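You operate a simulated robot arm through the tools that you are given. There is no shell and no other tool. Be economical: measure what you need, move in short steps, check, and stop when the job is done.

You are at the controls of a simulated robot arm. One attempt, no reset.

Task
Sand the rough patch off the beige block, then wax its top.
Fine: use the grey sanding pad; clear wax on the black grip pad; sanding pad and grip pad go back, the tin is closed. A coat counts when it lies all over at full strength: go over it till it gets no stronger. What is to be rubbed or washed off counts as gone when no trace of it is left.
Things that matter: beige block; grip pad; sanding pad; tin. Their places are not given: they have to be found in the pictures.

The check looks at the end state, three seconds after you hand in, the way a careful person would. Anything else that was tipped, shoved, dropped, spilled or broken makes it a failure.

Robot
A 6-joint arm with a fingered hand, fixed in place. Base frame: the origin is at the foot of the arm, x ahead of it, y to its left, z up; the work surface is at about z = 0.88. Lengths are in m, angles in degrees, forces in N, time in s.
With the tool pointing down near the work surface it reaches from about 0.3 to 0.7 m from the base axis. Its first joint turns from -166.0 to 166.0 degrees. Payload 4 kg.
The TCP is the grasp point between the finger pads, 0.022 m short of the fingertips. In the tool frame z runs along the fingers and y along their closing line. Largest opening 0.112 m; the body of the gripper starts 0.06 m behind the TCP. The gripper is a hand of 4 fingers: y runs from the thumb to the fingers, the wrist lies at [0, 0, -0.218] in the tool frame, and closing takes about 1.5 s.
Orientation is told as [roll, pitch, yaw] about the base's x, y, z axes, in that order, counted from this pose: with the fingers straight down and closing along the base's y, the tool's x points along the base's -x, its y along +y and its z along -z.

Tools
- The arm moves only by the tool step_arm. Its argument "moves" is a list of rows, each a list of 6 numbers: the shift along the tool's x, y, z in m, then the turn, a rotation vector about the tool's x, y, z in degrees. In form: [[x, y, z, rx, ry, rz], ...]. A call has 1 to 12 rows; each row is the pose to reach, as a shift and turn from the pose commanded when the call began, along the tool's axes at that moment. "claw" is the finger opening in m, from 0 to 0.112, set as the call begins (left out, the last holds). Each row takes 0.2 s and may step no farther than 0.05 m and 8.6 degrees from the row before; otherwise, or with a gripper value out of range, the whole call is refused. A pose out of reach is approached as far as the arm can. The call stops where the force on the tool passes 40 N (or 10 N more than at its start, if that is more) or the arm is blocked; 0.2 s more then pass. The fingers move at their own pace (about 0.045 m/s each) and stop on an object; they squeeze with about 23 N. The grip force told is the motor's: it shows also when the fingers shut on nothing. Time passes only in rows, and 0.2 s behind the last, so rows that repeat a pose let the fingers close. The reply holds the time, the measured pose of the TCP, the force on the tool along the base axes, the opening and the grip force, in the units named above and with some noise, with the torque about the TCP (base axes, N m) and any sound that the robot's microphone picked up.
- Cameras (640 x 400 px; columns grow to the right, rows downward): "scene" is fixed at [0.2183, -0.6494, 1.4815]; the picture's right is [0.80, -0.60, 0.00], its down [-0.37, -0.49, -0.79] and it looks along [0.47, 0.63, -0.62] (base axes); focal length 316 px, centre (320, 200). "wrist" rides on the gripper at [0.069, 0.004, -0.083] in the tool frame; the picture's right is [-0.06, 1.00, 0.00], its down [-0.77, -0.05, -0.64] and it looks along [-0.64, -0.04, 0.77] (tool axes); focal length 243 px, centre (320, 200).
- camera(camera): a new picture of that camera. The clock stands still meanwhile.
- preshape(shape): the hand has 4 fingers and takes this shape, open, in about a second: jaw (thumb against the fingers, like two jaws); tri (thumb and two fingers); tip (a fingertip pinch); poke (one finger out to press); point (the index stretched); flat (the hand flat); cup (the hand cupped); fist (a fist). The gripper value then closes the fingers along that shape, each until it touches; the sizes above hold for jaw. It gives what a move gives, with no picture.
- point_at(camera, pixels): for up to 12 pixels [column, row] of the newest picture of that camera ("zoom" is the newest enlarged one), the place [x, y, z] in the base frame of the surface seen there, good to about 0.002 m. The clock stands still meanwhile.
- inspect(camera, box): a new picture of the part [left, top, right, bottom] of that camera's present view, enlarged. The clock stands still meanwhile.
- hand_in(): hands the job in; it is judged then, once.

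Keep the steps short. Do not move on a guess: measure, check each grasp and each placing, and mend mistakes. In all there are 80 turns and 46 pictures (those below and enlarged ones count). Leave the gripper open and the arm clear of the work at the hand-in unless told otherwise, and finish with a single line.

The tools are called after "Request:" as a command line: name --pt "numbers of a row" for each row, then --argument value for the rest, lists and objects as JSON in quotes. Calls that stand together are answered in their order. step_arm: Moves the arm, as the interface text tells. Its arguments: {"type":"object","properties":{"moves":{"type":"array"},"claw":{"type":"number"}},"required":["moves"]} The other tools are called the same way: preshape (shape) gives the hand a shape; camera (camera) takes a picture; point_at (camera, pixels) gives the place of the surface under pixels of a picture; inspect (camera, box) takes an enlarged picture of a part of a camera's view; hand_in () hands the job in.

At the start:

```text
time: 0.0
ee_pos: [0.3994, -0.2511, 1.1801]
tcp_rot: [-0.1, 0.0, 0.0]
contact_force: [-0.2, 0.1, 0.2]
wrist_torque: [0.0, 0.01, 0.02]
width: 0.1119
gripper_force: 0.1
shape: jaw
```

scene: 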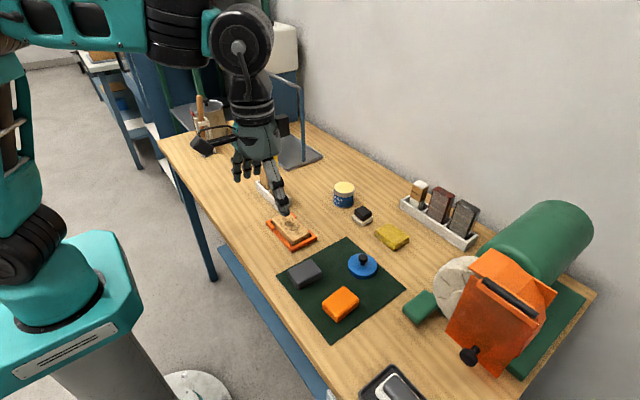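
wrist: 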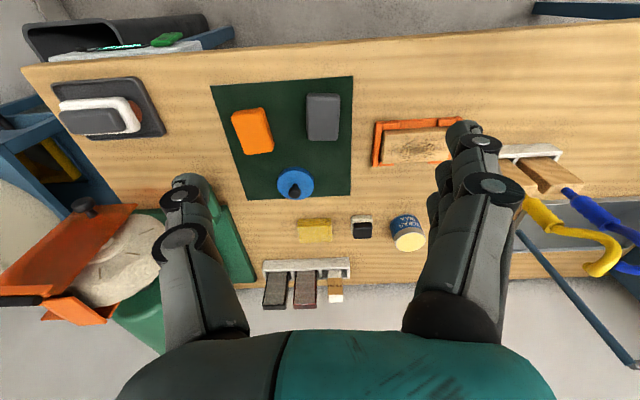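

I see a block in an orange tray near (292,228), a tin at (343,194), a small black-and-white pad at (362,215), a grey pad on the green mat at (304,273) and others. I'll zoom in to identify them.

Request:
inspect --camera "scene" --box '[240, 160, 440, 340]'

Request:
inspect --camera "wrist" --box '[200, 70, 480, 310]'

Request:
inspect --camera "scene" --box '[320, 160, 600, 400]'

```text
2.22 times, centred on (340, 250) of scene
```

zoom: 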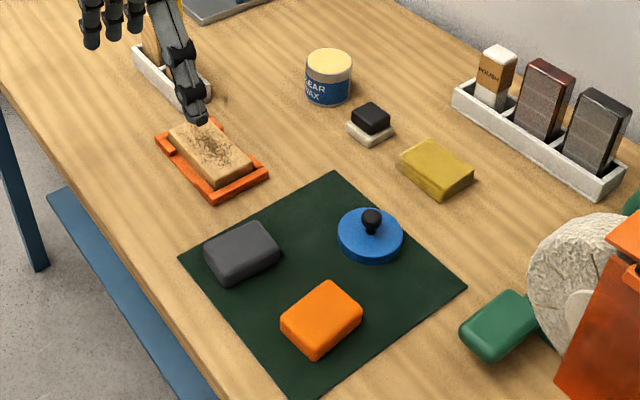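

```text
1.67 times, centred on (340, 190) of wrist
```

zoom: 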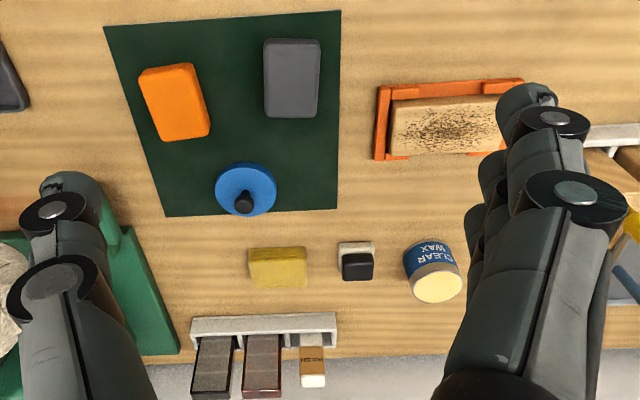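

```text
1.67 times, centred on (460, 280) of scene
```

zoom: 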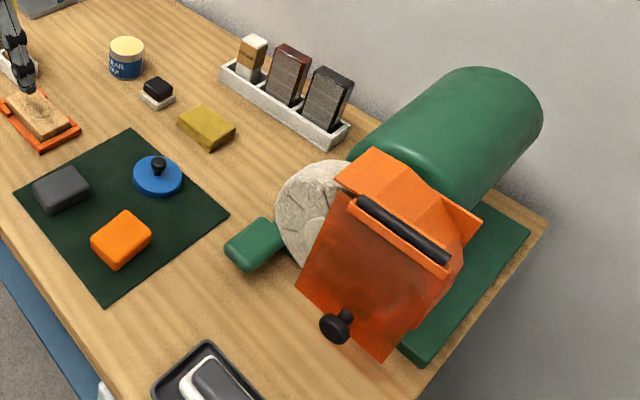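

Tin open (cream wax), blue knobbed lid on the mat, grey pad on the mat, black-grip pad with white sole. I'll measure these.

Request:
inspect --camera "scene" --box '[250, 170, 410, 320]'

```text
2.67 times, centred on (330, 245) of scene
```

zoom: 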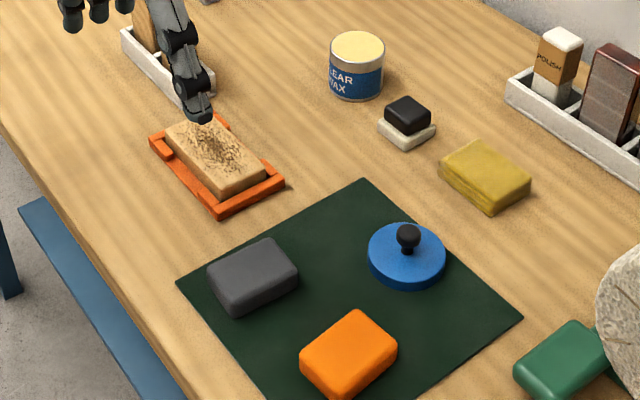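

Now measuring grey pad top corners, block top corners, tray, and then tin, grip pad, lid.

Request:
point_at --camera "zoom" --pixels '[[210, 272], [267, 242], [296, 275], [236, 305], [250, 272], [168, 152], [228, 193], [264, 175], [218, 127], [218, 212], [280, 182], [153, 147]]'

Request:
point_at --camera "zoom" --pixels '[[333, 48], [382, 50], [357, 34], [357, 61], [357, 48], [385, 108], [411, 97], [432, 112], [408, 126], [405, 147], [435, 127], [379, 124]]'

Request:
point_at --camera "zoom" --pixels '[[408, 233], [370, 250], [444, 253], [408, 283], [395, 230], [408, 228], [300, 355], [500, 380], [445, 170], [529, 185], [420, 310], [357, 98]]'

```text
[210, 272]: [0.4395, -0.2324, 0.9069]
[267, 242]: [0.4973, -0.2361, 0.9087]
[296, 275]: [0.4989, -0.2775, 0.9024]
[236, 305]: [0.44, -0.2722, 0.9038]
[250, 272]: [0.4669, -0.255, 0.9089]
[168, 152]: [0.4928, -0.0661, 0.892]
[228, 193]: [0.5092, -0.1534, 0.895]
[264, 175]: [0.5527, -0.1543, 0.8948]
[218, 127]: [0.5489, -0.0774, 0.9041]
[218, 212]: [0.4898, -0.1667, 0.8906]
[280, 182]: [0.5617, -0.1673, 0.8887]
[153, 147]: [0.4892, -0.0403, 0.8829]
```

```text
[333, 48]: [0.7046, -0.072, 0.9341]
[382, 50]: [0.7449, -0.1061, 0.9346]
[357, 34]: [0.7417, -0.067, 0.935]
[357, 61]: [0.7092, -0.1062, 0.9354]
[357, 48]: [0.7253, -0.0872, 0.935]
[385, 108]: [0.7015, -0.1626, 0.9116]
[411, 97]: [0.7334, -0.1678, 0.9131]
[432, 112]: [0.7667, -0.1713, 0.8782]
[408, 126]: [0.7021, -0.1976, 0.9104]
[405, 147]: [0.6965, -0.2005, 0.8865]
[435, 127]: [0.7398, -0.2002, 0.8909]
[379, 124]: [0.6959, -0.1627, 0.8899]
```

```text
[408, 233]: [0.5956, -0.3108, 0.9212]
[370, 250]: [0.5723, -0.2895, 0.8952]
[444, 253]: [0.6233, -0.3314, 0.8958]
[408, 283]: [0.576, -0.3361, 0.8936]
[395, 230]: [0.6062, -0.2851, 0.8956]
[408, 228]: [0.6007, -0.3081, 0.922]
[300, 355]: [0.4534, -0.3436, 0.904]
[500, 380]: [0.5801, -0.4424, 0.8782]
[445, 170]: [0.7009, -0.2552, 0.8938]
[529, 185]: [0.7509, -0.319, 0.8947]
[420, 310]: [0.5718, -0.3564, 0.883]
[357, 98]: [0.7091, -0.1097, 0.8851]
```

Grey pad at about (0.468,-0.254), top 0.908, roughly 0.06 x 0.045. I'll go above it at z=1.03 and look.

Request:
step_arm --pt "-0.03 -0.001 0.035 0 0 0" --pt "-0.05 -0.002 0.075 0 0 0" --pt "-0.069 -0.003 0.115 0 0 0" --pt "-0.069 -0.003 0.15 0 0 0" --pt "-0.069 -0.003 0.15 0 0 0" --claw 0.085

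Request:
camera --camera "wrist"

Request:
inspect --camera "scene" --box '[250, 170, 410, 320]'

```text
time: 1.2
ee_pos: [0.4708, -0.254, 1.0303]
tcp_rot: [0.0, 0.0, 0.0]
contact_force: [0.5, -0.2, 0.4]
wrist_torque: [-0.01, 0.02, 0.0]
width: 0.0852
gripper_force: 0.1
shape: jaw
```

```text
39 pictures are left
```

wrist: 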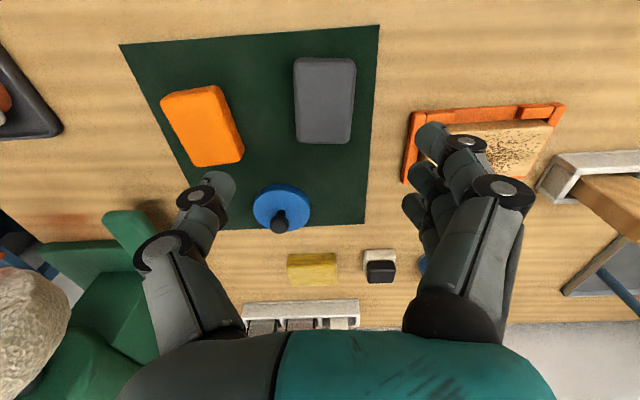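

```text
2.67 times, centred on (330, 245) of scene
```

zoom: 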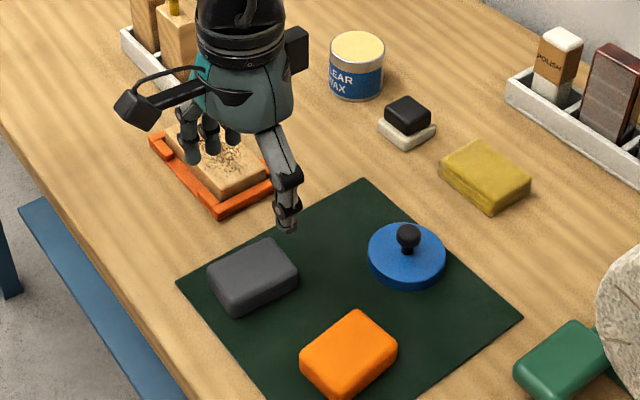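

Measuring pad edges and the block from the wrist view.

Request:
point_at --camera "wrist" --pixels '[[296, 70], [298, 130], [353, 75], [350, 130], [310, 64], [340, 63], [325, 100], [315, 137], [340, 138], [540, 125], [520, 150], [538, 160]]'

Request:
point_at --camera "wrist" --pixels '[[550, 122], [425, 118], [470, 115], [520, 108], [558, 104], [535, 112], [408, 160], [380, 268], [372, 258], [500, 128], [480, 125], [540, 135]]'

```text
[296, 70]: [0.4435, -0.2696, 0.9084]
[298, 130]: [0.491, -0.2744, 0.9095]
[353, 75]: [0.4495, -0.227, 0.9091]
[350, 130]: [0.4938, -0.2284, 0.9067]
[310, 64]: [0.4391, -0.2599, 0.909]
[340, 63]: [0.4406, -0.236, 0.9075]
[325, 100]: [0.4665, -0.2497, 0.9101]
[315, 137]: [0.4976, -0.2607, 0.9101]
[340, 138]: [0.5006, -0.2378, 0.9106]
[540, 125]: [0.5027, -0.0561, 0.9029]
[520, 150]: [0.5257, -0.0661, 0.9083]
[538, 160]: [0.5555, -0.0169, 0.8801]
```

```text
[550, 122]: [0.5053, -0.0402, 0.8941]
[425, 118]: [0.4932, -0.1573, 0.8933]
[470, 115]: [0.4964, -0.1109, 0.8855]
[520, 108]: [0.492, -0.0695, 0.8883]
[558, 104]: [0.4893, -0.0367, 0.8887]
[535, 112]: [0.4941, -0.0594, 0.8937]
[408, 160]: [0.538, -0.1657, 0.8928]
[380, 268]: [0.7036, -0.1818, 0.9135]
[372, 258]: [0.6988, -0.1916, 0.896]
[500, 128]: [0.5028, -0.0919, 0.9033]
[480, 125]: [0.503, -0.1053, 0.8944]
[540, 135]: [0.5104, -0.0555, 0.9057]
```

Pad centre (0.469,-0.251), yaw about -4°. Descending to TCP z 0.910 (tips 6 mm above the pad bottom), still open.

Request:
step_arm --pt "0.001 0.003 0.04 0 0 4" --pt "0.002 0.003 0.08 0 0 4" --pt "0.002 0.003 0.11 0 0 4" --pt "0.002 0.003 0.12 0 0 4" --pt "0.002 0.003 0.12 0 0 4"

Request:
inspect --camera "scene" --box '[260, 210, 380, 310]'

```text
time: 2.4
ee_pos: [0.4676, -0.2521, 0.9109]
tcp_rot: [-0.1, 0.0, -4.0]
contact_force: [0.7, -0.3, -0.3]
wrist_torque: [0.01, -0.04, 0.0]
width: 0.0852
gripper_force: 0.1
shape: jaw
```

```text
4.00 times, centred on (320, 260) of scene
```

zoom: 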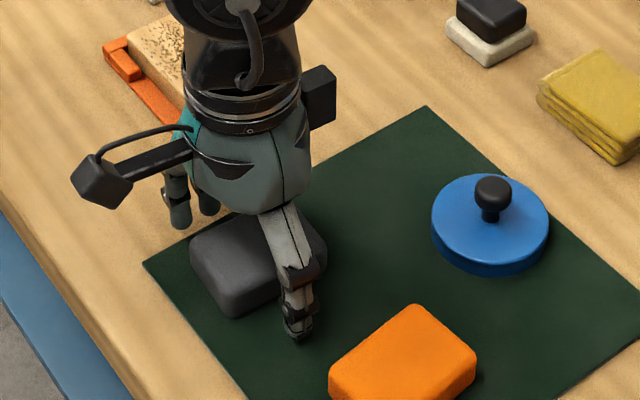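

The fingers straddle the pad with clearance. Closing.

Request:
step_arm --pt "0 0 0 0 0 0" --pt "0 0 0 0 0 0" --pt "0 0 0 0 0 0" --pt "0 0 0 0 0 0" --pt "0 0 0 0 0 0" --pt "0 0 0 0 0 0" --pt "0 0 0 0 0 0" --claw 0.03

```text
time: 4.0
ee_pos: [0.4674, -0.252, 0.9096]
tcp_rot: [0.0, 0.0, -4.1]
contact_force: [-0.7, -0.1, 0.1]
wrist_torque: [-0.02, 0.01, 0.0]
width: 0.0444
gripper_force: 23.3
shape: jaw
```

Gripped at 0.044 m. Lifting 0.09 and checking.

Request:
step_arm --pt "0 0 -0.03 0 0 0" --pt "0 0 -0.06 0 0 0" --pt "0 0 -0.1 0 0 -4" --pt "0 0 -0.1 0 0 -4"

Request:
camera --camera "wrist"

Request:
inspect --camera "scene" --box '[240, 150, 380, 290]'

```text
time: 5.0
ee_pos: [0.4688, -0.2507, 1.0108]
tcp_rot: [-0.1, 0.0, 0.1]
contact_force: [1.1, -0.9, 0.0]
wrist_torque: [-0.02, -0.02, 0.01]
width: 0.0439
gripper_force: 23.3
shape: jaw
```

```text
36 pictures are left
```

wrist: 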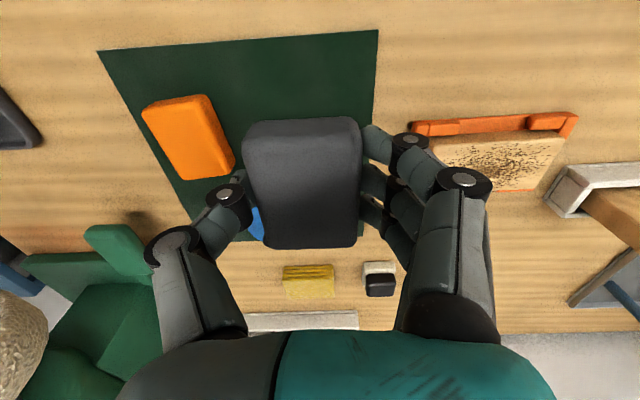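

```text
2.86 times, centred on (310, 220) of scene
```

zoom: 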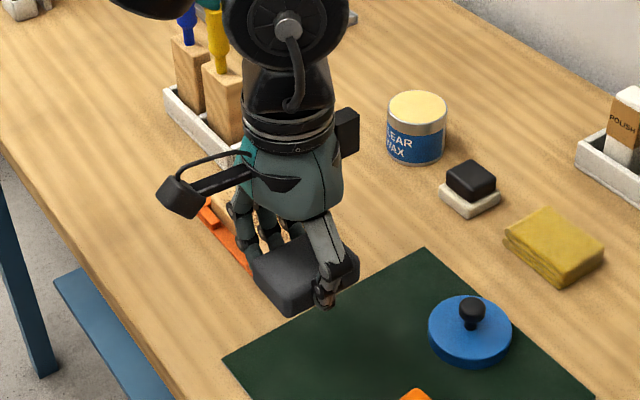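

Pad is held level. Now the block's top shows clear in the wrist view; measuring it.

Request:
point_at --camera "wrist" --pixels '[[562, 138], [547, 182], [445, 144], [500, 143], [520, 165], [530, 180], [505, 185], [555, 160], [460, 160], [545, 118], [480, 126], [570, 125]]'

```text
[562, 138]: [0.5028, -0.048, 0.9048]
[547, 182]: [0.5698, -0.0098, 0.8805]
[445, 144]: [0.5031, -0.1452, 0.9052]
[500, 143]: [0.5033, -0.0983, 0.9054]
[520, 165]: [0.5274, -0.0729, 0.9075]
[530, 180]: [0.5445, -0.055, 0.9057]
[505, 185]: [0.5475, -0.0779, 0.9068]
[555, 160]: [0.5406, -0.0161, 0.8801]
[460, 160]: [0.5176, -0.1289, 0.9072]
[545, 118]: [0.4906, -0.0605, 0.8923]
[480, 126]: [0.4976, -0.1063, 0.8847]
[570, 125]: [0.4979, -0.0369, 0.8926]
```

Block top z≈0.906, x 0.500–0.553, y -0.153…-0.045. Checking the tray with the tall wooden pieces beside it for clearance.

Request:
point_at --camera "wrist" --pixels '[[548, 198], [575, 170], [600, 195], [622, 205], [580, 215], [620, 172], [575, 188]]'

Request:
point_at --camera "zoom" --pixels '[[218, 60], [240, 60], [222, 30], [188, 45], [225, 110], [175, 40], [238, 68], [238, 130]]'

```text
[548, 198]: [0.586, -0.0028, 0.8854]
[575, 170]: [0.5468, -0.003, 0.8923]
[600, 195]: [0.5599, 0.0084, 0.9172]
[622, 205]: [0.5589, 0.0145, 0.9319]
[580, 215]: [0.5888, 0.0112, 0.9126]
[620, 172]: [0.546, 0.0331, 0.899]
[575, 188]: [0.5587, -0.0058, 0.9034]
```

```text
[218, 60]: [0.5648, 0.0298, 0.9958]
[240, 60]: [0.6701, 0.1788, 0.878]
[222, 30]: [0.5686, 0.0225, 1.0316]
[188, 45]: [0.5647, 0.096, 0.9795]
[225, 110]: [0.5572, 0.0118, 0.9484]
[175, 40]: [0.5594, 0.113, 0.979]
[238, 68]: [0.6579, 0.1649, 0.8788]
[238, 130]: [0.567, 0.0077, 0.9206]
```

The brushes stand at y>0, x>0.555, so I'll turn the hand +90° (fingers toward the arm, camera on the -y side) while moving above the block centre.

Request:
step_arm --pt "-0.002 0 0 0 0 -8" --pt "-0.007 0.015 0 0 0 -16" --pt "-0.013 0.03 0 0 0 -24" --pt "-0.019 0.045 0 0 0 -32" --pt "-0.025 0.06 0 0 0 -40" --pt "-0.031 0.075 0 0 0 -48" --pt "-0.037 0.09 0 0 0 -56" --pt "-0.043 0.105 0 0 0 -64" --pt "-0.049 0.12 0 0 0 -72.5" --pt "-0.053 0.135 0 0 0 -81" --pt "-0.057 0.14 0 0 0 -89.5" --pt "-0.057 0.14 0 0 0 -90"

Request:
camera --camera "wrist"

Request:
inspect --camera "scene" --box '[220, 110, 400, 270]'

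```text
time: 7.6
ee_pos: [0.5937, -0.0753, 1.0677]
tcp_rot: [2.0, -4.6, 88.1]
contact_force: [0.3, -0.1, -0.2]
wrist_torque: [0.0, -0.01, 0.01]
width: 0.0439
gripper_force: 22.8
shape: jaw
out of reach, approached as far as the arm can: row 9, 10, 11, 12
```

```text
34 pictures are left
```

wrist: 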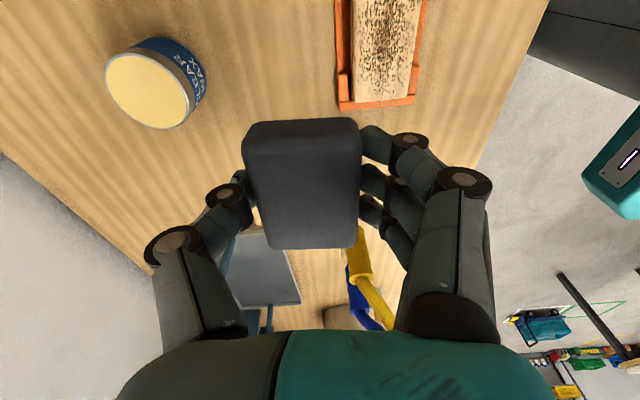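

```text
2.50 times, centred on (310, 190) of scene
```

zoom: 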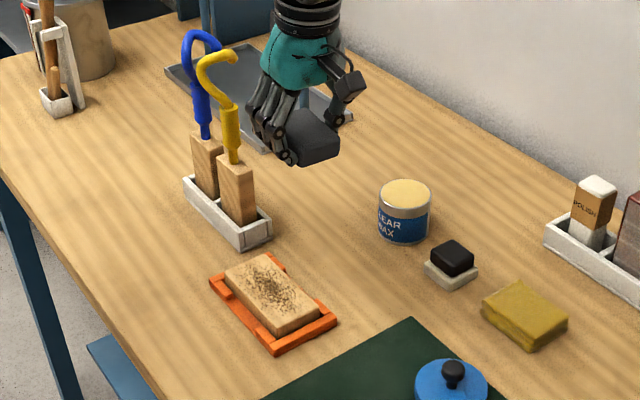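

The wrist runs out of turn near +70° and the pose drifted. I'll back the turn off by stages and check the pose, staying high.

Request:
step_arm --pt "0 0 0 0 0 8" --pt "0 0 0 0 0 16" --pt "0 0 0 0 0 24" --pt "0 0 0 0 0 32"

```text
time: 8.6
ee_pos: [0.5934, -0.0761, 1.0665]
tcp_rot: [4.2, -3.0, 55.8]
contact_force: [-0.7, 0.4, -0.8]
wrist_torque: [-0.01, -0.01, -0.03]
width: 0.0441
gripper_force: 22.8
shape: jaw
```

The command was clamped to the measured pose. Now levelling the hand (4.2, 3.0) and moving back over the block at z≈1.0.

Request:
step_arm --pt "0.025 0.02 0.0 2.1 1.5 0" --pt "0.0577 0.0422 0.01 4.2 3.0 0" --pt "0.0577 0.0422 0.04 4.2 3.0 0" --pt "0.0577 0.0422 0.0665 4.2 3.0 0" --pt "0.0577 0.0422 0.0665 4.2 3.0 0"

```text
time: 9.8
ee_pos: [0.5223, -0.0934, 1.0019]
tcp_rot: [0.0, 0.0, 56.1]
contact_force: [-1.1, -0.4, -0.5]
wrist_torque: [-0.03, -0.01, 0.02]
width: 0.0439
gripper_force: 23.0
shape: jaw
```

Level at yaw 56°. Descending to just above contact over the block's centre, then easing down.

Request:
step_arm --pt "0.003 -0.006 0.03 0 0 0" --pt "0.003 -0.006 0.055 0 0 0" --pt "0.003 -0.006 0.062 0 0 0" --pt "0.003 -0.006 0.065 0 0 0" --pt "0.003 -0.006 0.067 0 0 0" --pt "0.003 -0.006 0.068 0 0 0" --pt "0.003 -0.006 0.068 0 0 0"

Request:
inspect --camera "scene" --box '[240, 150, 360, 260]'

```text
time: 11.4
ee_pos: [0.5279, -0.1017, 0.9328]
tcp_rot: [-0.1, 0.0, 56.1]
contact_force: [0.8, -0.2, -0.5]
wrist_torque: [-0.01, -0.01, 0.03]
width: 0.0436
gripper_force: 22.6
shape: jaw
```

```text
3.64 times, centred on (300, 205) of scene
```

zoom: 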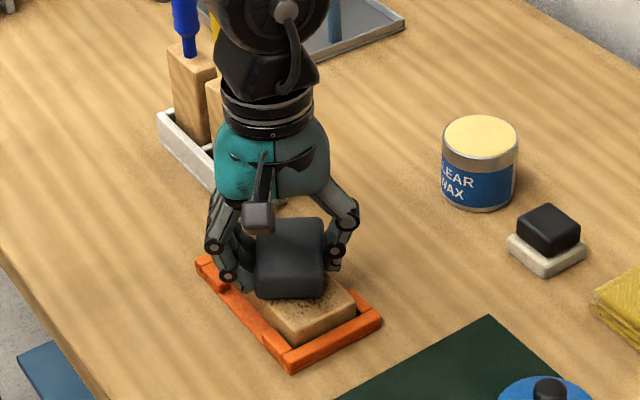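

No contact force yet at 0.933. Easing down a few mm more.

Request:
step_arm --pt "0 0 0.001 0 0 0" --pt "0 0 0.002 0 0 0" --pt "0 0 0.003 0 0 0" --pt "0 0 0.003 0 0 0"

```text
time: 12.4
ee_pos: [0.5278, -0.1007, 0.9318]
tcp_rot: [-0.2, -0.2, 56.1]
contact_force: [-1.0, -0.8, 22.9]
wrist_torque: [-0.12, -0.14, 0.0]
width: 0.0439
gripper_force: 23.0
shape: jaw
```

Contact at z≈0.932 (23 N). Easing slightly and stroking over the whole top in two lanes.

Request:
step_arm --pt "-0.0209 0.0262 -0.001 0 0 0" --pt "0.0073 0.0072 -0.001 0 0 0" --pt "0.0354 -0.0118 -0.001 0 0 0" --pt "0.0242 -0.0284 -0.001 0 0 0" --pt "-0.004 -0.0094 -0.001 0 0 0" --pt "-0.0321 0.0096 -0.001 0 0 0" --pt "-0.0209 0.0262 -0.001 0 0 0" --pt "0.0073 0.0072 -0.001 0 0 0" --pt "0.0354 -0.0118 -0.001 0 0 0" --pt "0.0242 -0.0284 -0.001 0 0 0" --pt "-0.004 -0.0094 -0.001 0 0 0" --pt "0 0 -0.001 0 0 0"

```text
time: 15.0
ee_pos: [0.5278, -0.1011, 0.9317]
tcp_rot: [0.0, 0.1, 56.1]
contact_force: [0.6, -0.4, 0.9]
wrist_torque: [-0.04, -0.01, 0.02]
width: 0.0441
gripper_force: 23.1
shape: jaw
```

Force dropped to ~1 N (pad slid a bit in the grip). Stroking again with the hand 1 mm lower.

Request:
step_arm --pt "-0.0209 0.0262 0.0008 0 0 0" --pt "0.0073 0.0072 0.0008 0 0 0" --pt "0.0354 -0.0118 0.0008 0 0 0" --pt "0.0242 -0.0284 0.0008 0 0 0" --pt "-0.004 -0.0094 0.0008 0 0 0" --pt "-0.0321 0.0096 0.0008 0 0 0" --pt "-0.0209 0.0262 0.001 0 0 0" --pt "0.0073 0.0072 0.001 0 0 0" --pt "0.0354 -0.0118 0.001 0 0 0" --pt "0.0242 -0.0284 0.001 0 0 0" --pt "-0.004 -0.0094 0.001 0 0 0" --pt "0 0 0.001 0 0 0"

```text
time: 17.6
ee_pos: [0.5279, -0.1007, 0.9299]
tcp_rot: [-0.2, -0.2, 56.0]
contact_force: [8.3, -1.1, 19.1]
wrist_torque: [-0.13, -0.25, 0.06]
width: 0.0451
gripper_force: 22.5
shape: jaw
```

Good pressing force. I'll lift and look at the block from behind.

Request:
step_arm --pt "0 0 -0.03 0 0 0" --pt "-0.02 0.02 -0.07 0 0 0" --pt "-0.055 0.03 -0.085 0 0 0" --pt "-0.09 0.03 -0.095 0 0 0" --pt "-0.09 0.03 -0.095 0 0 0"

Request:
inspect --camera "wrist" --box '[300, 0, 500, 125]'

Request:
inspect --camera "scene" --box '[240, 180, 340, 260]'

```text
time: 18.8
ee_pos: [0.553, -0.0083, 1.0239]
tcp_rot: [0.1, -0.1, 56.0]
contact_force: [-0.5, -0.7, 0.4]
wrist_torque: [0.02, 0.03, -0.03]
width: 0.0441
gripper_force: 23.3
shape: jaw
```

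```text
3.20 times, centred on (400, 62) of wrist
```

zoom: 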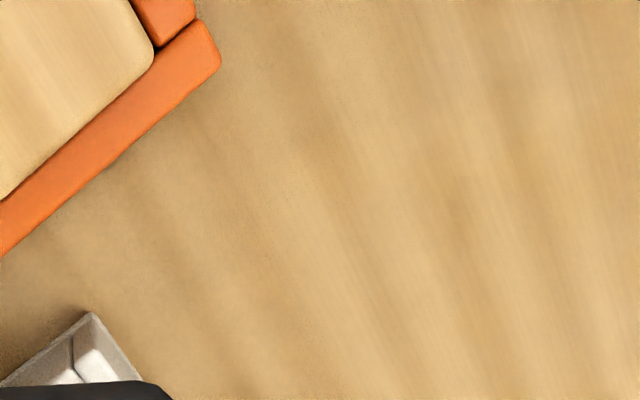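

```text
5.00 times, centred on (290, 220) of scene
```

zoom: 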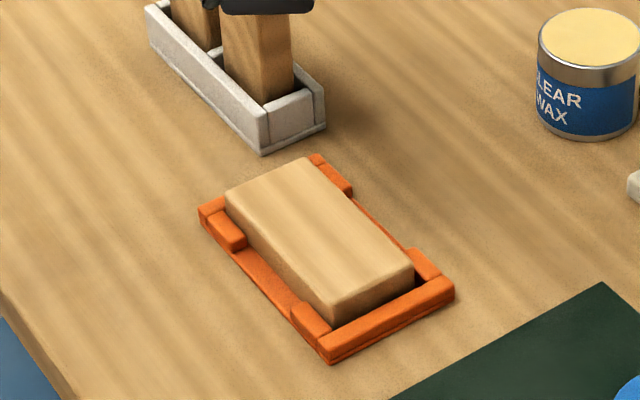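

The block's top looks clean. But I went toward the brushes; checking that nothing is touched.

Request:
inspect --camera "scene" --box '[220, 110, 360, 220]'

```text
3.64 times, centred on (290, 165) of scene
```

zoom: 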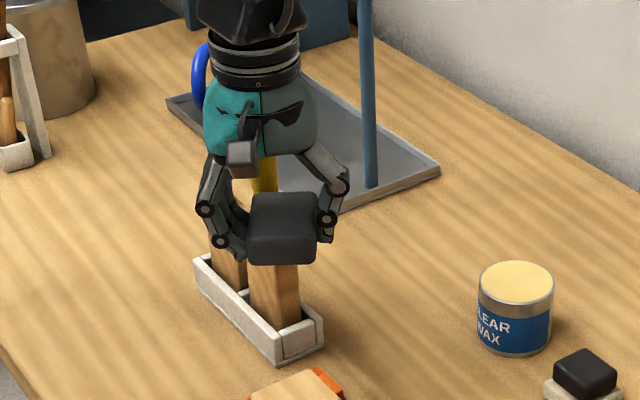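

Nothing disturbed (tray, brushes in place). Backing straight out along the way I came, then over the mat turning to the original yaw.

Request:
step_arm --pt "0.035 0 0 0 0 0" --pt "0.07 0 0 0 0 0" --pt "0.11 0 0 0 0 0" --pt "0.15 0 0 0 0 4" --pt "0.165 -0.01 0 0 0 12" --pt "0.18 -0.02 0 0 0 20" --pt "0.195 -0.03 0 0 0 28" --pt "0.21 -0.04 0 0 0 36" --pt "0.225 -0.05 0 0 0 44" --pt "0.24 -0.06 0 0 0 52" --pt "0.25 -0.066 0 0 0 60" --pt "0.25 -0.066 0 0 0 60"

Request:
inspect --camera "scene" --box '[200, 90, 400, 300]'

```text
time: 21.4
ee_pos: [0.4667, -0.2531, 1.0257]
tcp_rot: [0.0, -0.1, -4.0]
contact_force: [-0.6, -0.4, -0.3]
wrist_torque: [-0.01, -0.01, 0.01]
width: 0.0437
gripper_force: 23.3
shape: jaw
```

```text
1.90 times, centred on (300, 195) of scene
```

zoom: 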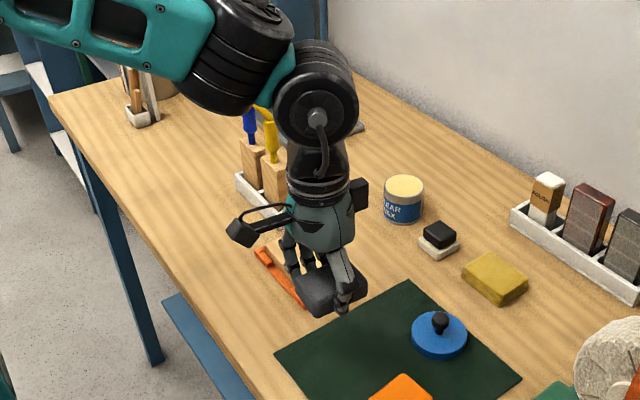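

Lowering onto the original spot.

Request:
step_arm --pt "0 0 0.04 0 0 0" --pt "0 0 0.08 0 0 0" --pt "0 0 0.108 0 0 0" --pt "0 0 0.113 0 0 0" --pt "0 0 0.115 0 0 0" --pt "0 0 0.116 0 0 0" --pt "0 0 0.117 0 0 0" --pt "0 0 0.117 0 0 0"

```text
time: 23.2
ee_pos: [0.4664, -0.254, 0.9083]
tcp_rot: [-0.1, -0.1, -3.9]
contact_force: [-0.1, 0.2, 5.8]
wrist_torque: [0.02, 0.04, 0.0]
width: 0.044
gripper_force: 22.4
shape: jaw
```

Contact (5.8 N). Opening moderately and lifting.

Request:
step_arm --pt "0 0 0 0 0 0" --pt "0 0 0 0 0 0" --pt "0 0 0 0 0 0" --pt "0 0 0 0 0 0" --pt "0 0 -0.02 0 0 0" --pt "0 0 -0.05 0 0 0" --pt "0 0 -0.09 0 0 0" --pt "0 0 -0.12 0 0 0" --claw 0.08

Request:
camera --camera "wrist"

```text
time: 25.0
ee_pos: [0.4667, -0.2539, 1.0269]
tcp_rot: [0.0, 0.0, -4.0]
contact_force: [0.1, 0.2, 0.7]
wrist_torque: [-0.03, 0.0, 0.03]
width: 0.0795
gripper_force: 0.1
shape: jaw
```

```text
27 pictures are left
```

wrist: 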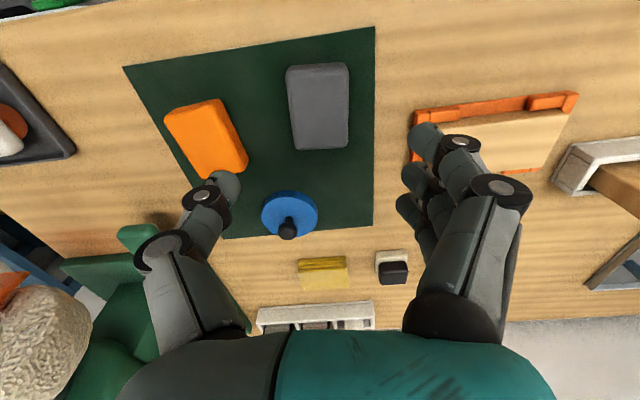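

Sanding pad is back in its spot. Now heading above the grip pad (0.717,-0.180); testing reach at z≈1.0.

Request:
step_arm --pt "-0.045 0.015 0 0 0 0" --pt "-0.09 0.03 0 0 0 0" --pt "-0.135 0.048 0 0 0 0" --pt "-0.175 0.065 0 0 0 0" --pt "-0.21 0.08 0 0 0 0" --pt "-0.2442 0.0913 0 0 0 0" --pt "-0.2442 0.0913 0.02 0 0 0" --pt "-0.2442 0.0913 0.02 0 0 0"

Request:
camera --camera "wrist"

```text
time: 26.8
ee_pos: [0.665, -0.1909, 1.0265]
tcp_rot: [0.0, 0.0, -3.8]
contact_force: [-0.7, -0.6, 0.1]
wrist_torque: [0.01, 0.03, 0.02]
width: 0.0798
gripper_force: 0.1
shape: jaw
out of reach, approached as far as the arm can: row 5, 6, 7, 8
```

```text
26 pictures are left
```

wrist: 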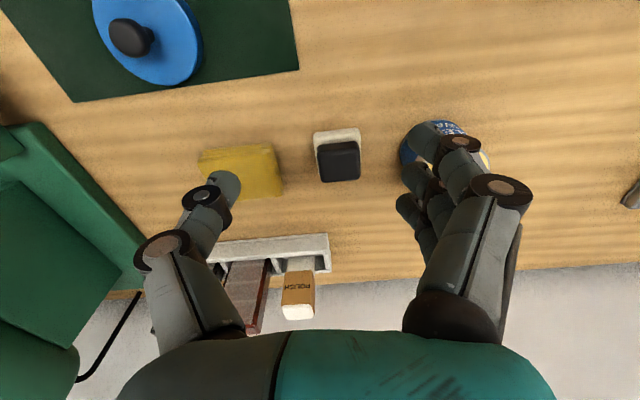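

Straight down only reaches r≈0.69; the pad lies at r≈0.74. A tilt about the closing axis (~13°) will bridge this. First measuring the grip pad and tin precisely.

Request:
point_at --camera "wrist" --pixels '[[316, 140], [358, 131], [320, 155], [359, 147], [322, 178], [359, 174], [340, 160], [340, 137], [317, 150], [338, 143], [448, 128], [403, 158]]'

Request:
inspect --camera "wrist" --box '[280, 100, 400, 200]'

```text
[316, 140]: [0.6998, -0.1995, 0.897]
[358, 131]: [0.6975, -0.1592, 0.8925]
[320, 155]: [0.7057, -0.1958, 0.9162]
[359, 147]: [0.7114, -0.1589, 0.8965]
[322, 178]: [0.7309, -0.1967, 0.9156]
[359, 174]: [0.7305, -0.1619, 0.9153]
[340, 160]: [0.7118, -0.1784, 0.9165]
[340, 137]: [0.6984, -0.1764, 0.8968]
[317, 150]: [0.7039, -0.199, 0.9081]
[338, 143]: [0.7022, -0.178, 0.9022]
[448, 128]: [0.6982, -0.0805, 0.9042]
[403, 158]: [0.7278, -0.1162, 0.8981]
```

```text
4.00 times, centred on (340, 150) of wrist
```

zoom: 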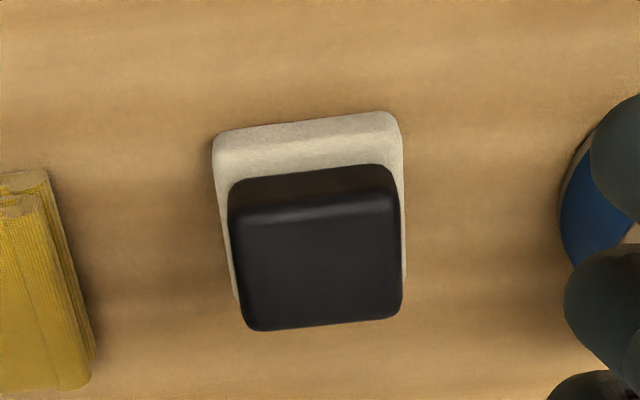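

Handle: centre (0.718,-0.179), z 0.897–0.916, yaw ≈0. Tilting the hand 13° outward and squaring the yaw, in place.

Request:
step_arm --pt "0 0 0 0 -6 -2" --pt "0 0 0 0 -13 -4" --pt "0 0 0 0 -13 -4"

```text
time: 27.6
ee_pos: [0.6653, -0.1892, 1.0262]
tcp_rot: [-0.6, -13.2, 0.1]
contact_force: [0.3, 0.2, -0.5]
wrist_torque: [0.02, -0.03, -0.01]
width: 0.0796
gripper_force: 0.0
shape: jaw
```

Tilt in place. Moving to the pre-grasp above the handle, TCP (0.713,-0.179,0.98).

Request:
step_arm --pt "-0.02 0.005 0.02 -0.5 0 0" --pt "-0.0361 0.01 0.04 -0.6 0 0" --pt "-0.0361 0.01 0.0555 -0.6 0 0" --pt "-0.0361 0.01 0.0555 -0.6 0 0"

Request:
camera --camera "wrist"

```text
time: 28.6
ee_pos: [0.7138, -0.1812, 0.9793]
tcp_rot: [0.1, -13.0, 0.0]
contact_force: [-0.1, 0.3, -0.4]
wrist_torque: [-0.03, 0.03, 0.0]
width: 0.0794
gripper_force: 0.0
shape: jaw
```

```text
24 pictures are left
```

wrist: 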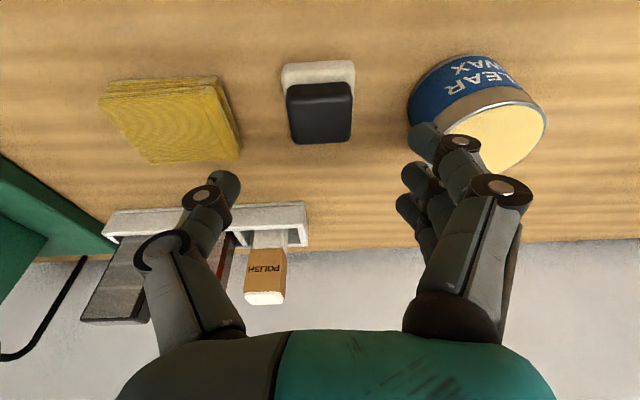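

Narrowing to 0.056 to stay clear of the tin and descending part-way (vertically), then checking.

Request:
step_arm --pt "0 0.0015 0 0 0 0" --pt "0.001 0.0015 0 0 0 0" --pt "0.0045 0.0015 0.015 0 0 0" --pt "0.0085 0.0015 0.033 0 0 0" --pt "0.0085 0.0015 0.033 0 0 0" --claw 0.056

Request:
inspect --camera "scene" --box '[300, 150, 420, 250]'

Request:
inspect --camera "wrist" --box '[180, 0, 560, 240]'

```text
time: 29.8
ee_pos: [0.7117, -0.1783, 0.9461]
tcp_rot: [0.2, -12.9, 0.1]
contact_force: [-0.2, -0.7, 0.1]
wrist_torque: [0.02, 0.0, -0.01]
width: 0.0569
gripper_force: 0.0
shape: jaw
```

```text
4.00 times, centred on (360, 200) of scene
```

zoom: 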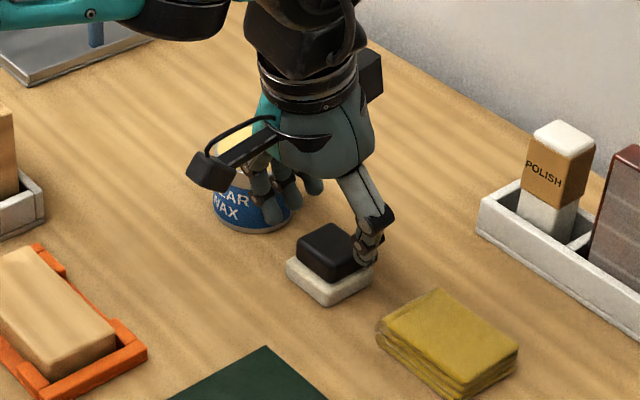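

```text
1.67 times, centred on (370, 120) of wrist
```

zoom: 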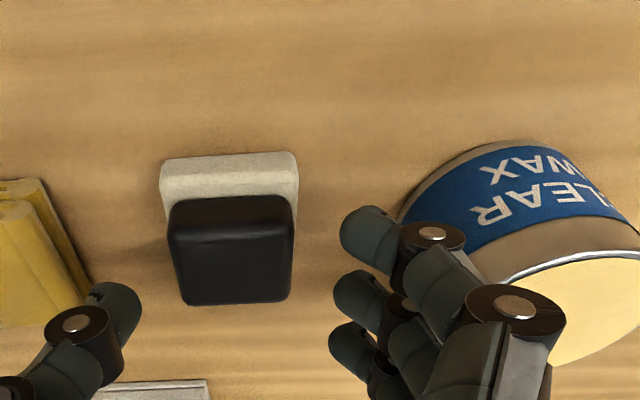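

Symmetric about the handle. Measuring knuckle vs tin clearance.

Request:
point_at --camera "zoom" --pixels '[[515, 305], [432, 235], [560, 320], [465, 237], [403, 210], [480, 275], [380, 320], [530, 362]]'

```text
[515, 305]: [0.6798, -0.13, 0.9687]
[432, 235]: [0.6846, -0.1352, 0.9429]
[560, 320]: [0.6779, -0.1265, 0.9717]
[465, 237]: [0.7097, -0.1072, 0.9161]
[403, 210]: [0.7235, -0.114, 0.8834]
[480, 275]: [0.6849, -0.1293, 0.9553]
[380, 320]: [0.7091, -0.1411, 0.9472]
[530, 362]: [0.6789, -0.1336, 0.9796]
```

About 1 cm clear. Descending the rest, then closing.

Request:
step_arm --pt "0.002 -0.001 0.012 0 0 0" --pt "0.004 -0.001 0.02 0 0 0" --pt "0.004 -0.001 0.0234 0 0 0" --pt "0.004 -0.001 0.0234 0 0 0"

Request:
step_arm --pt "0 0 0 0 0 0" --pt "0 0 0 0 0 0" --pt "0 0 0 0 0 0" --pt "0 0 0 0 0 0" --pt "0 0 0 0 0 0" --claw 0.02

Request:
inspect --camera "wrist" --box '[180, 0, 560, 240]'

```text
time: 30.8
ee_pos: [0.7136, -0.1795, 0.9229]
tcp_rot: [0.1, -13.1, 0.1]
contact_force: [0.6, 0.2, -0.2]
wrist_torque: [-0.02, 0.01, 0.02]
width: 0.0567
gripper_force: 0.0
shape: jaw
```

```text
time: 32.0
ee_pos: [0.7142, -0.1805, 0.9232]
tcp_rot: [0.1, -13.1, 0.1]
contact_force: [-0.1, 0.0, -0.2]
wrist_torque: [0.03, 0.03, 0.0]
width: 0.0342
gripper_force: 22.9
shape: jaw
```

```text
1.67 times, centred on (370, 120) of wrist
```

zoom: 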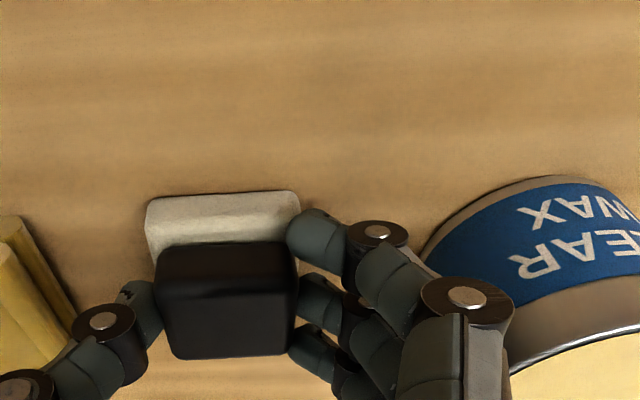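

Handle gripped (0.034 m). Lifting and carrying above the tin.

Request:
step_arm --pt "-0.009 0 -0.039 0 0 0" --pt "-0.0012 0 -0.0716 0 0 0" --pt "-0.0045 0.03 -0.0862 0 0 0" --pt "-0.0094 0.06 -0.0851 0 0 0" --pt "-0.0249 0.092 -0.0814 0 0 0" --pt "-0.0249 0.092 -0.0814 0 0 0"

Request:
inspect --camera "scene" --box '[280, 130, 410, 240]'

Request:
camera --camera "wrist"

```text
time: 33.4
ee_pos: [0.718, -0.0873, 1.0084]
tcp_rot: [0.0, -13.0, 0.1]
contact_force: [0.4, -0.1, 0.0]
wrist_torque: [-0.05, 0.0, -0.02]
width: 0.0341
gripper_force: 22.8
shape: jaw
```

```text
3.64 times, centred on (345, 185) of scene
```

zoom: 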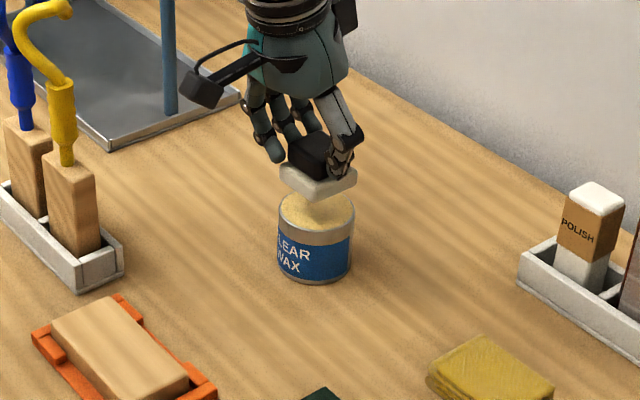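

```text
19 pictures are left
```

wrist: 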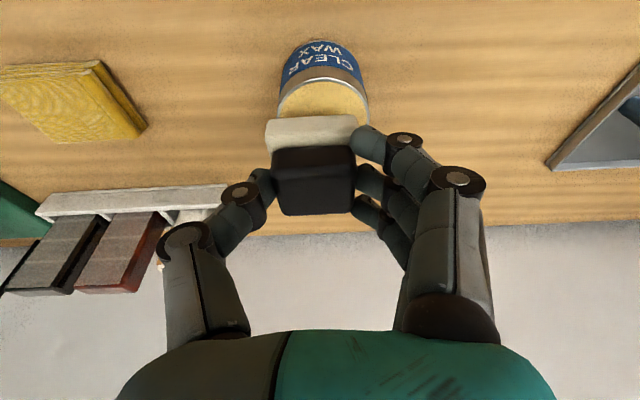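

Pad is over the tin, about 3 cm above. Lowering gently onto the wax.

Request:
step_arm --pt "0.0025 0 0.015 0 0 0" --pt "0.0042 0 0.0268 0 0 0" --pt "0.0044 0 0.0277 0 0 0" --pt "0.0046 0 0.0287 0 0 0" --pt "0.0049 0 0.0297 0 0 0" --pt "0.0049 0 0.0297 0 0 0"

```text
time: 34.8
ee_pos: [0.7201, -0.0879, 0.9789]
tcp_rot: [0.1, -13.0, 0.1]
contact_force: [-1.0, 0.9, 1.3]
wrist_torque: [0.02, 0.05, 0.01]
width: 0.0343
gripper_force: 23.3
shape: jaw
```

Barely touching; 1–3 mm further.

Request:
step_arm --pt "0.0002 0 0.001 0 0 0" --pt "0.0004 0 0.0019 0 0 0" --pt "0.0006 0 0.0026 0 0 0" --pt "0.0006 0 0.0026 0 0 0"

```text
time: 35.8
ee_pos: [0.7211, -0.0881, 0.9769]
tcp_rot: [0.1, -13.3, 0.1]
contact_force: [-1.0, -1.1, 17.9]
wrist_torque: [0.2, 0.1, -0.02]
width: 0.0346
gripper_force: 23.1
shape: jaw
```

Pressed into wax at 18 N. Lifting off and carrying over the block, stopping ~8 mm above it.

Request:
step_arm --pt "-0.0068 0 -0.0292 0 0 0" --pt "0.0191 0 -0.0506 0 0 0" --pt "0.063 -0.005 -0.0607 0 0 0" --pt "0.1079 -0.01 -0.066 0 0 0" --pt "0.149 -0.012 -0.0652 0 0 0" --pt "0.191 -0.012 -0.0595 0 0 0" --pt "0.1967 -0.012 -0.0352 0 0 0" --pt "0.1994 -0.012 -0.0235 0 0 0" --pt "0.1994 -0.012 -0.0235 0 0 0"

Request:
inspect --camera "scene" --box '[230, 130, 390, 260]'

```text
time: 37.8
ee_pos: [0.5208, -0.0995, 0.9542]
tcp_rot: [0.1, -13.0, 0.1]
contact_force: [-0.1, 0.6, 0.0]
wrist_torque: [0.01, -0.02, 0.01]
width: 0.0342
gripper_force: 22.9
shape: jaw
```

```text
3.08 times, centred on (310, 195) of scene
```

zoom: 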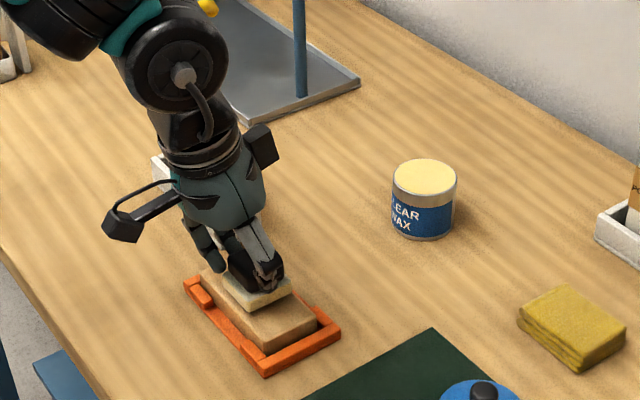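

Over the block. Easing down to contact.

Request:
step_arm --pt "0.0011 0 0.0049 0 0 0" --pt "0.0014 0 0.0063 0 0 0" --pt "0.0017 0 0.0073 0 0 0" --pt "0.0019 0 0.0082 0 0 0" --pt "0.0019 0 0.0082 0 0 0"

```text
time: 39.0
ee_pos: [0.5216, -0.1004, 0.9479]
tcp_rot: [0.1, -13.2, 0.2]
contact_force: [-3.8, 3.3, 28.2]
wrist_torque: [0.37, 0.18, 0.01]
width: 0.035
gripper_force: 22.8
shape: jaw
```

Contact (28 N). Easing 1 mm and waxing in two lanes, two rounds.

Request:
step_arm --pt "0.0081 0.035 -0.0029 0 0 0" --pt "0.0081 0 -0.0029 0 0 0" --pt "0.0081 -0.038 -0.0029 0 0 0" --pt "-0.0085 -0.038 0.0009 0 0 0" --pt "-0.0085 0 0.0009 0 0 0" --pt "-0.0085 0.035 0.0009 0 0 0" --pt "0.0081 0.035 -0.0029 0 0 0" --pt "0.0081 0 -0.0029 0 0 0" --pt "0.0081 -0.038 -0.0029 0 0 0" --pt "-0.0085 -0.038 0.0009 0 0 0" --pt "-0.0085 0 0.0009 0 0 0" --pt "0 0 -0.001 0 0 0"

```text
time: 41.6
ee_pos: [0.5215, -0.1002, 0.947]
tcp_rot: [0.1, -13.2, 0.1]
contact_force: [4.5, 0.3, 13.6]
wrist_torque: [0.24, -0.06, -0.1]
width: 0.0353
gripper_force: 23.4
shape: jaw
```

Pressing at 14 N. Another round, then I'll look.

Request:
step_arm --pt "0.0083 0.035 -0.0019 0 0 0" --pt "0.0083 0 -0.0019 0 0 0" --pt "0.0083 -0.038 -0.0019 0 0 0" --pt "-0.0083 -0.038 0.0019 0 0 0" --pt "-0.0083 0 0.0019 0 0 0" --pt "-0.0083 0.035 0.0019 0 0 0" --pt "0.0 0.035 0 0 0 0" --pt "0.0 0 0 0 0 0" --pt "0.0 -0.038 0 0 0 0" --pt "0 0 0 0 0 0"

Request:
step_arm --pt "-0.0068 0 -0.0292 0 0 0" --pt "-0.035 0 -0.055 0 0 0" --pt "-0.075 0.002 -0.045 0 0 0" --pt "-0.117 0.005 -0.035 0 0 0" --pt "-0.117 0.005 -0.035 0 0 0"

Request:
inspect --camera "scene" --box '[240, 180, 340, 260]'

```text
time: 43.8
ee_pos: [0.5211, -0.1028, 0.9468]
tcp_rot: [0.0, -13.0, 0.0]
contact_force: [0.0, -6.6, 17.0]
wrist_torque: [-0.02, 0.11, 0.06]
width: 0.0361
gripper_force: 23.1
shape: jaw
```

```text
time: 45.0
ee_pos: [0.6298, -0.0966, 1.0062]
tcp_rot: [0.1, -13.0, 0.2]
contact_force: [-0.4, 0.0, -0.2]
wrist_torque: [-0.02, 0.02, 0.0]
width: 0.0341
gripper_force: 23.1
shape: jaw
```

```text
5.00 times, centred on (290, 220) of scene
```

zoom: 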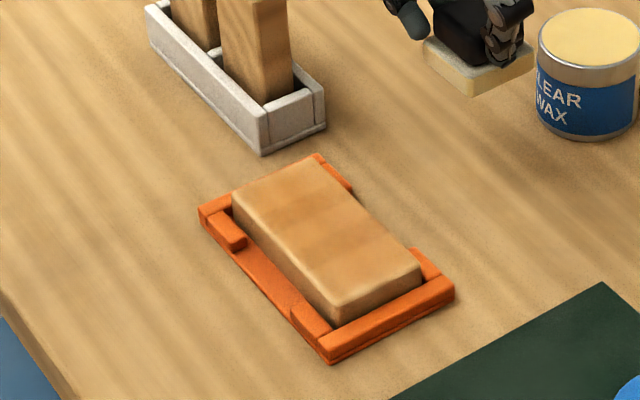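

Wax is on but uneven (darker mid, lighter at the near end). Getting more wax: back to the tin.

Request:
step_arm --pt "-0.044 0.004 0.0102 0 0 0" --pt "-0.0883 0.0086 0.0204 0 0 0" --pt "-0.0883 0.0086 0.0204 0 0 0" --pt "-0.0829 0.0086 0.044 0 0 0" --pt "-0.082 0.0086 0.048 0 0 0" --pt "-0.0817 0.0086 0.0492 0 0 0" --pt "-0.0814 0.0086 0.0503 0 0 0" --pt "-0.0814 0.0086 0.0503 0 0 0"

```text
time: 46.8
ee_pos: [0.7189, -0.0866, 0.9764]
tcp_rot: [0.1, -13.3, 0.1]
contact_force: [0.0, 0.1, 10.3]
wrist_torque: [0.26, 0.21, 0.01]
width: 0.0347
gripper_force: 22.8
shape: jaw
```

Loaded again. Carrying back and down onto the block.

Request:
step_arm --pt "-0.0068 0 -0.0292 0 0 0" --pt "0.0191 0 -0.0506 0 0 0" --pt "0.063 -0.005 -0.0607 0 0 0" --pt "0.1079 -0.01 -0.066 0 0 0" --pt "0.149 -0.013 -0.0652 0 0 0" --pt "0.189 -0.013 -0.0595 0 0 0" --pt "0.1947 -0.013 -0.0352 0 0 0" --pt "0.1974 -0.013 -0.0225 0 0 0" --pt "0.1984 -0.013 -0.0185 0 0 0" --pt "0.1988 -0.013 -0.0166 0 0 0" --pt "0.1988 -0.013 -0.0166 0 0 0"

```text
time: 49.2
ee_pos: [0.5212, -0.0992, 0.9478]
tcp_rot: [0.1, -13.0, 0.0]
contact_force: [-0.1, 0.8, 2.3]
wrist_torque: [0.02, 0.01, 0.0]
width: 0.0342
gripper_force: 22.8
shape: jaw
```

Light contact; 1.2 mm lower and stroking, with more time on both ends.

Request:
step_arm --pt "0.01 0.035 -0.0009 0 0 0" --pt "0.01 0 -0.0009 0 0 0" --pt "0.01 -0.04 -0.0009 0 0 0" --pt "0.0003 -0.04 0.0013 0 0 0" --pt "0.0003 0 0.0013 0 0 0" --pt "0.0003 0.035 0.0013 0 0 0" --pt "-0.0095 0.035 0.0035 0 0 0" --pt "-0.0095 0 0.0035 0 0 0" --pt "-0.0095 -0.04 0.0035 0 0 0" --pt "0.01 -0.04 -0.0009 0 0 0" --pt "0.01 0 -0.0009 0 0 0" --pt "0.0003 0 0.0013 0 0 0"

Request:
step_arm --pt "0.01 0.035 -0.0022 0 0 0" --pt "0.01 0 -0.0022 0 0 0" --pt "0.01 -0.04 -0.0022 0 0 0" --pt "0.0 -0.04 0.0 0 0 0" --pt "0.0 0 0.0 0 0 0" --pt "0.0 0.035 0.0 0 0 0" --pt "-0.0098 0.035 0.0022 0 0 0" --pt "-0.0098 0 0.0022 0 0 0" --pt "-0.0098 -0.04 0.0022 0 0 0" --pt "0.0 -0.04 0.0 0 0 0" --pt "0.01 -0.035 -0.0022 0 0 0" --pt "0.0 0 0 0 0 0"

Request:
step_arm --pt "-0.0068 0 -0.0292 0 0 0" --pt "-0.035 0 -0.055 0 0 0" --pt "-0.075 0.002 -0.045 0 0 0" --pt "-0.117 0.005 -0.035 0 0 0" --pt "-0.117 0.005 -0.035 0 0 0"

Request:
inspect --camera "scene" --box '[240, 180, 340, 260]'

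```text
time: 51.8
ee_pos: [0.5204, -0.1003, 0.9453]
tcp_rot: [0.2, -13.0, 0.2]
contact_force: [-6.7, -1.5, 19.4]
wrist_torque: [0.21, 0.35, 0.11]
width: 0.0364
gripper_force: 22.9
shape: jaw
```

```text
time: 54.4
ee_pos: [0.5189, -0.1013, 0.9454]
tcp_rot: [-0.1, -13.0, 0.1]
contact_force: [-4.2, -8.2, 17.4]
wrist_torque: [-0.03, 0.28, 0.11]
width: 0.0365
gripper_force: 22.8
shape: jaw
```

```text
time: 55.6
ee_pos: [0.6247, -0.0932, 1.0076]
tcp_rot: [0.1, -13.0, 0.1]
contact_force: [-0.3, -0.1, 0.3]
wrist_torque: [0.0, 0.0, -0.01]
width: 0.0344
gripper_force: 23.0
shape: jaw
```

```text
5.00 times, centred on (290, 220) of scene
```

zoom: 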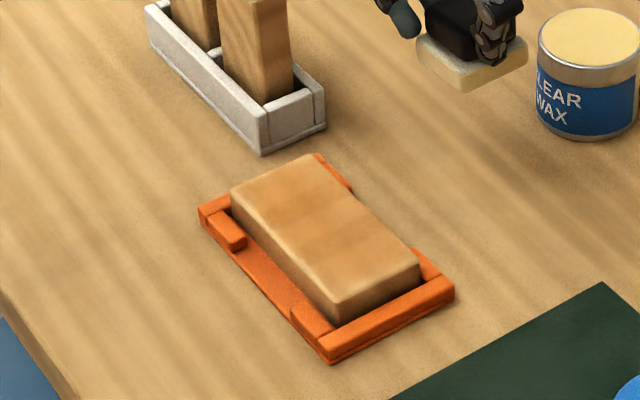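

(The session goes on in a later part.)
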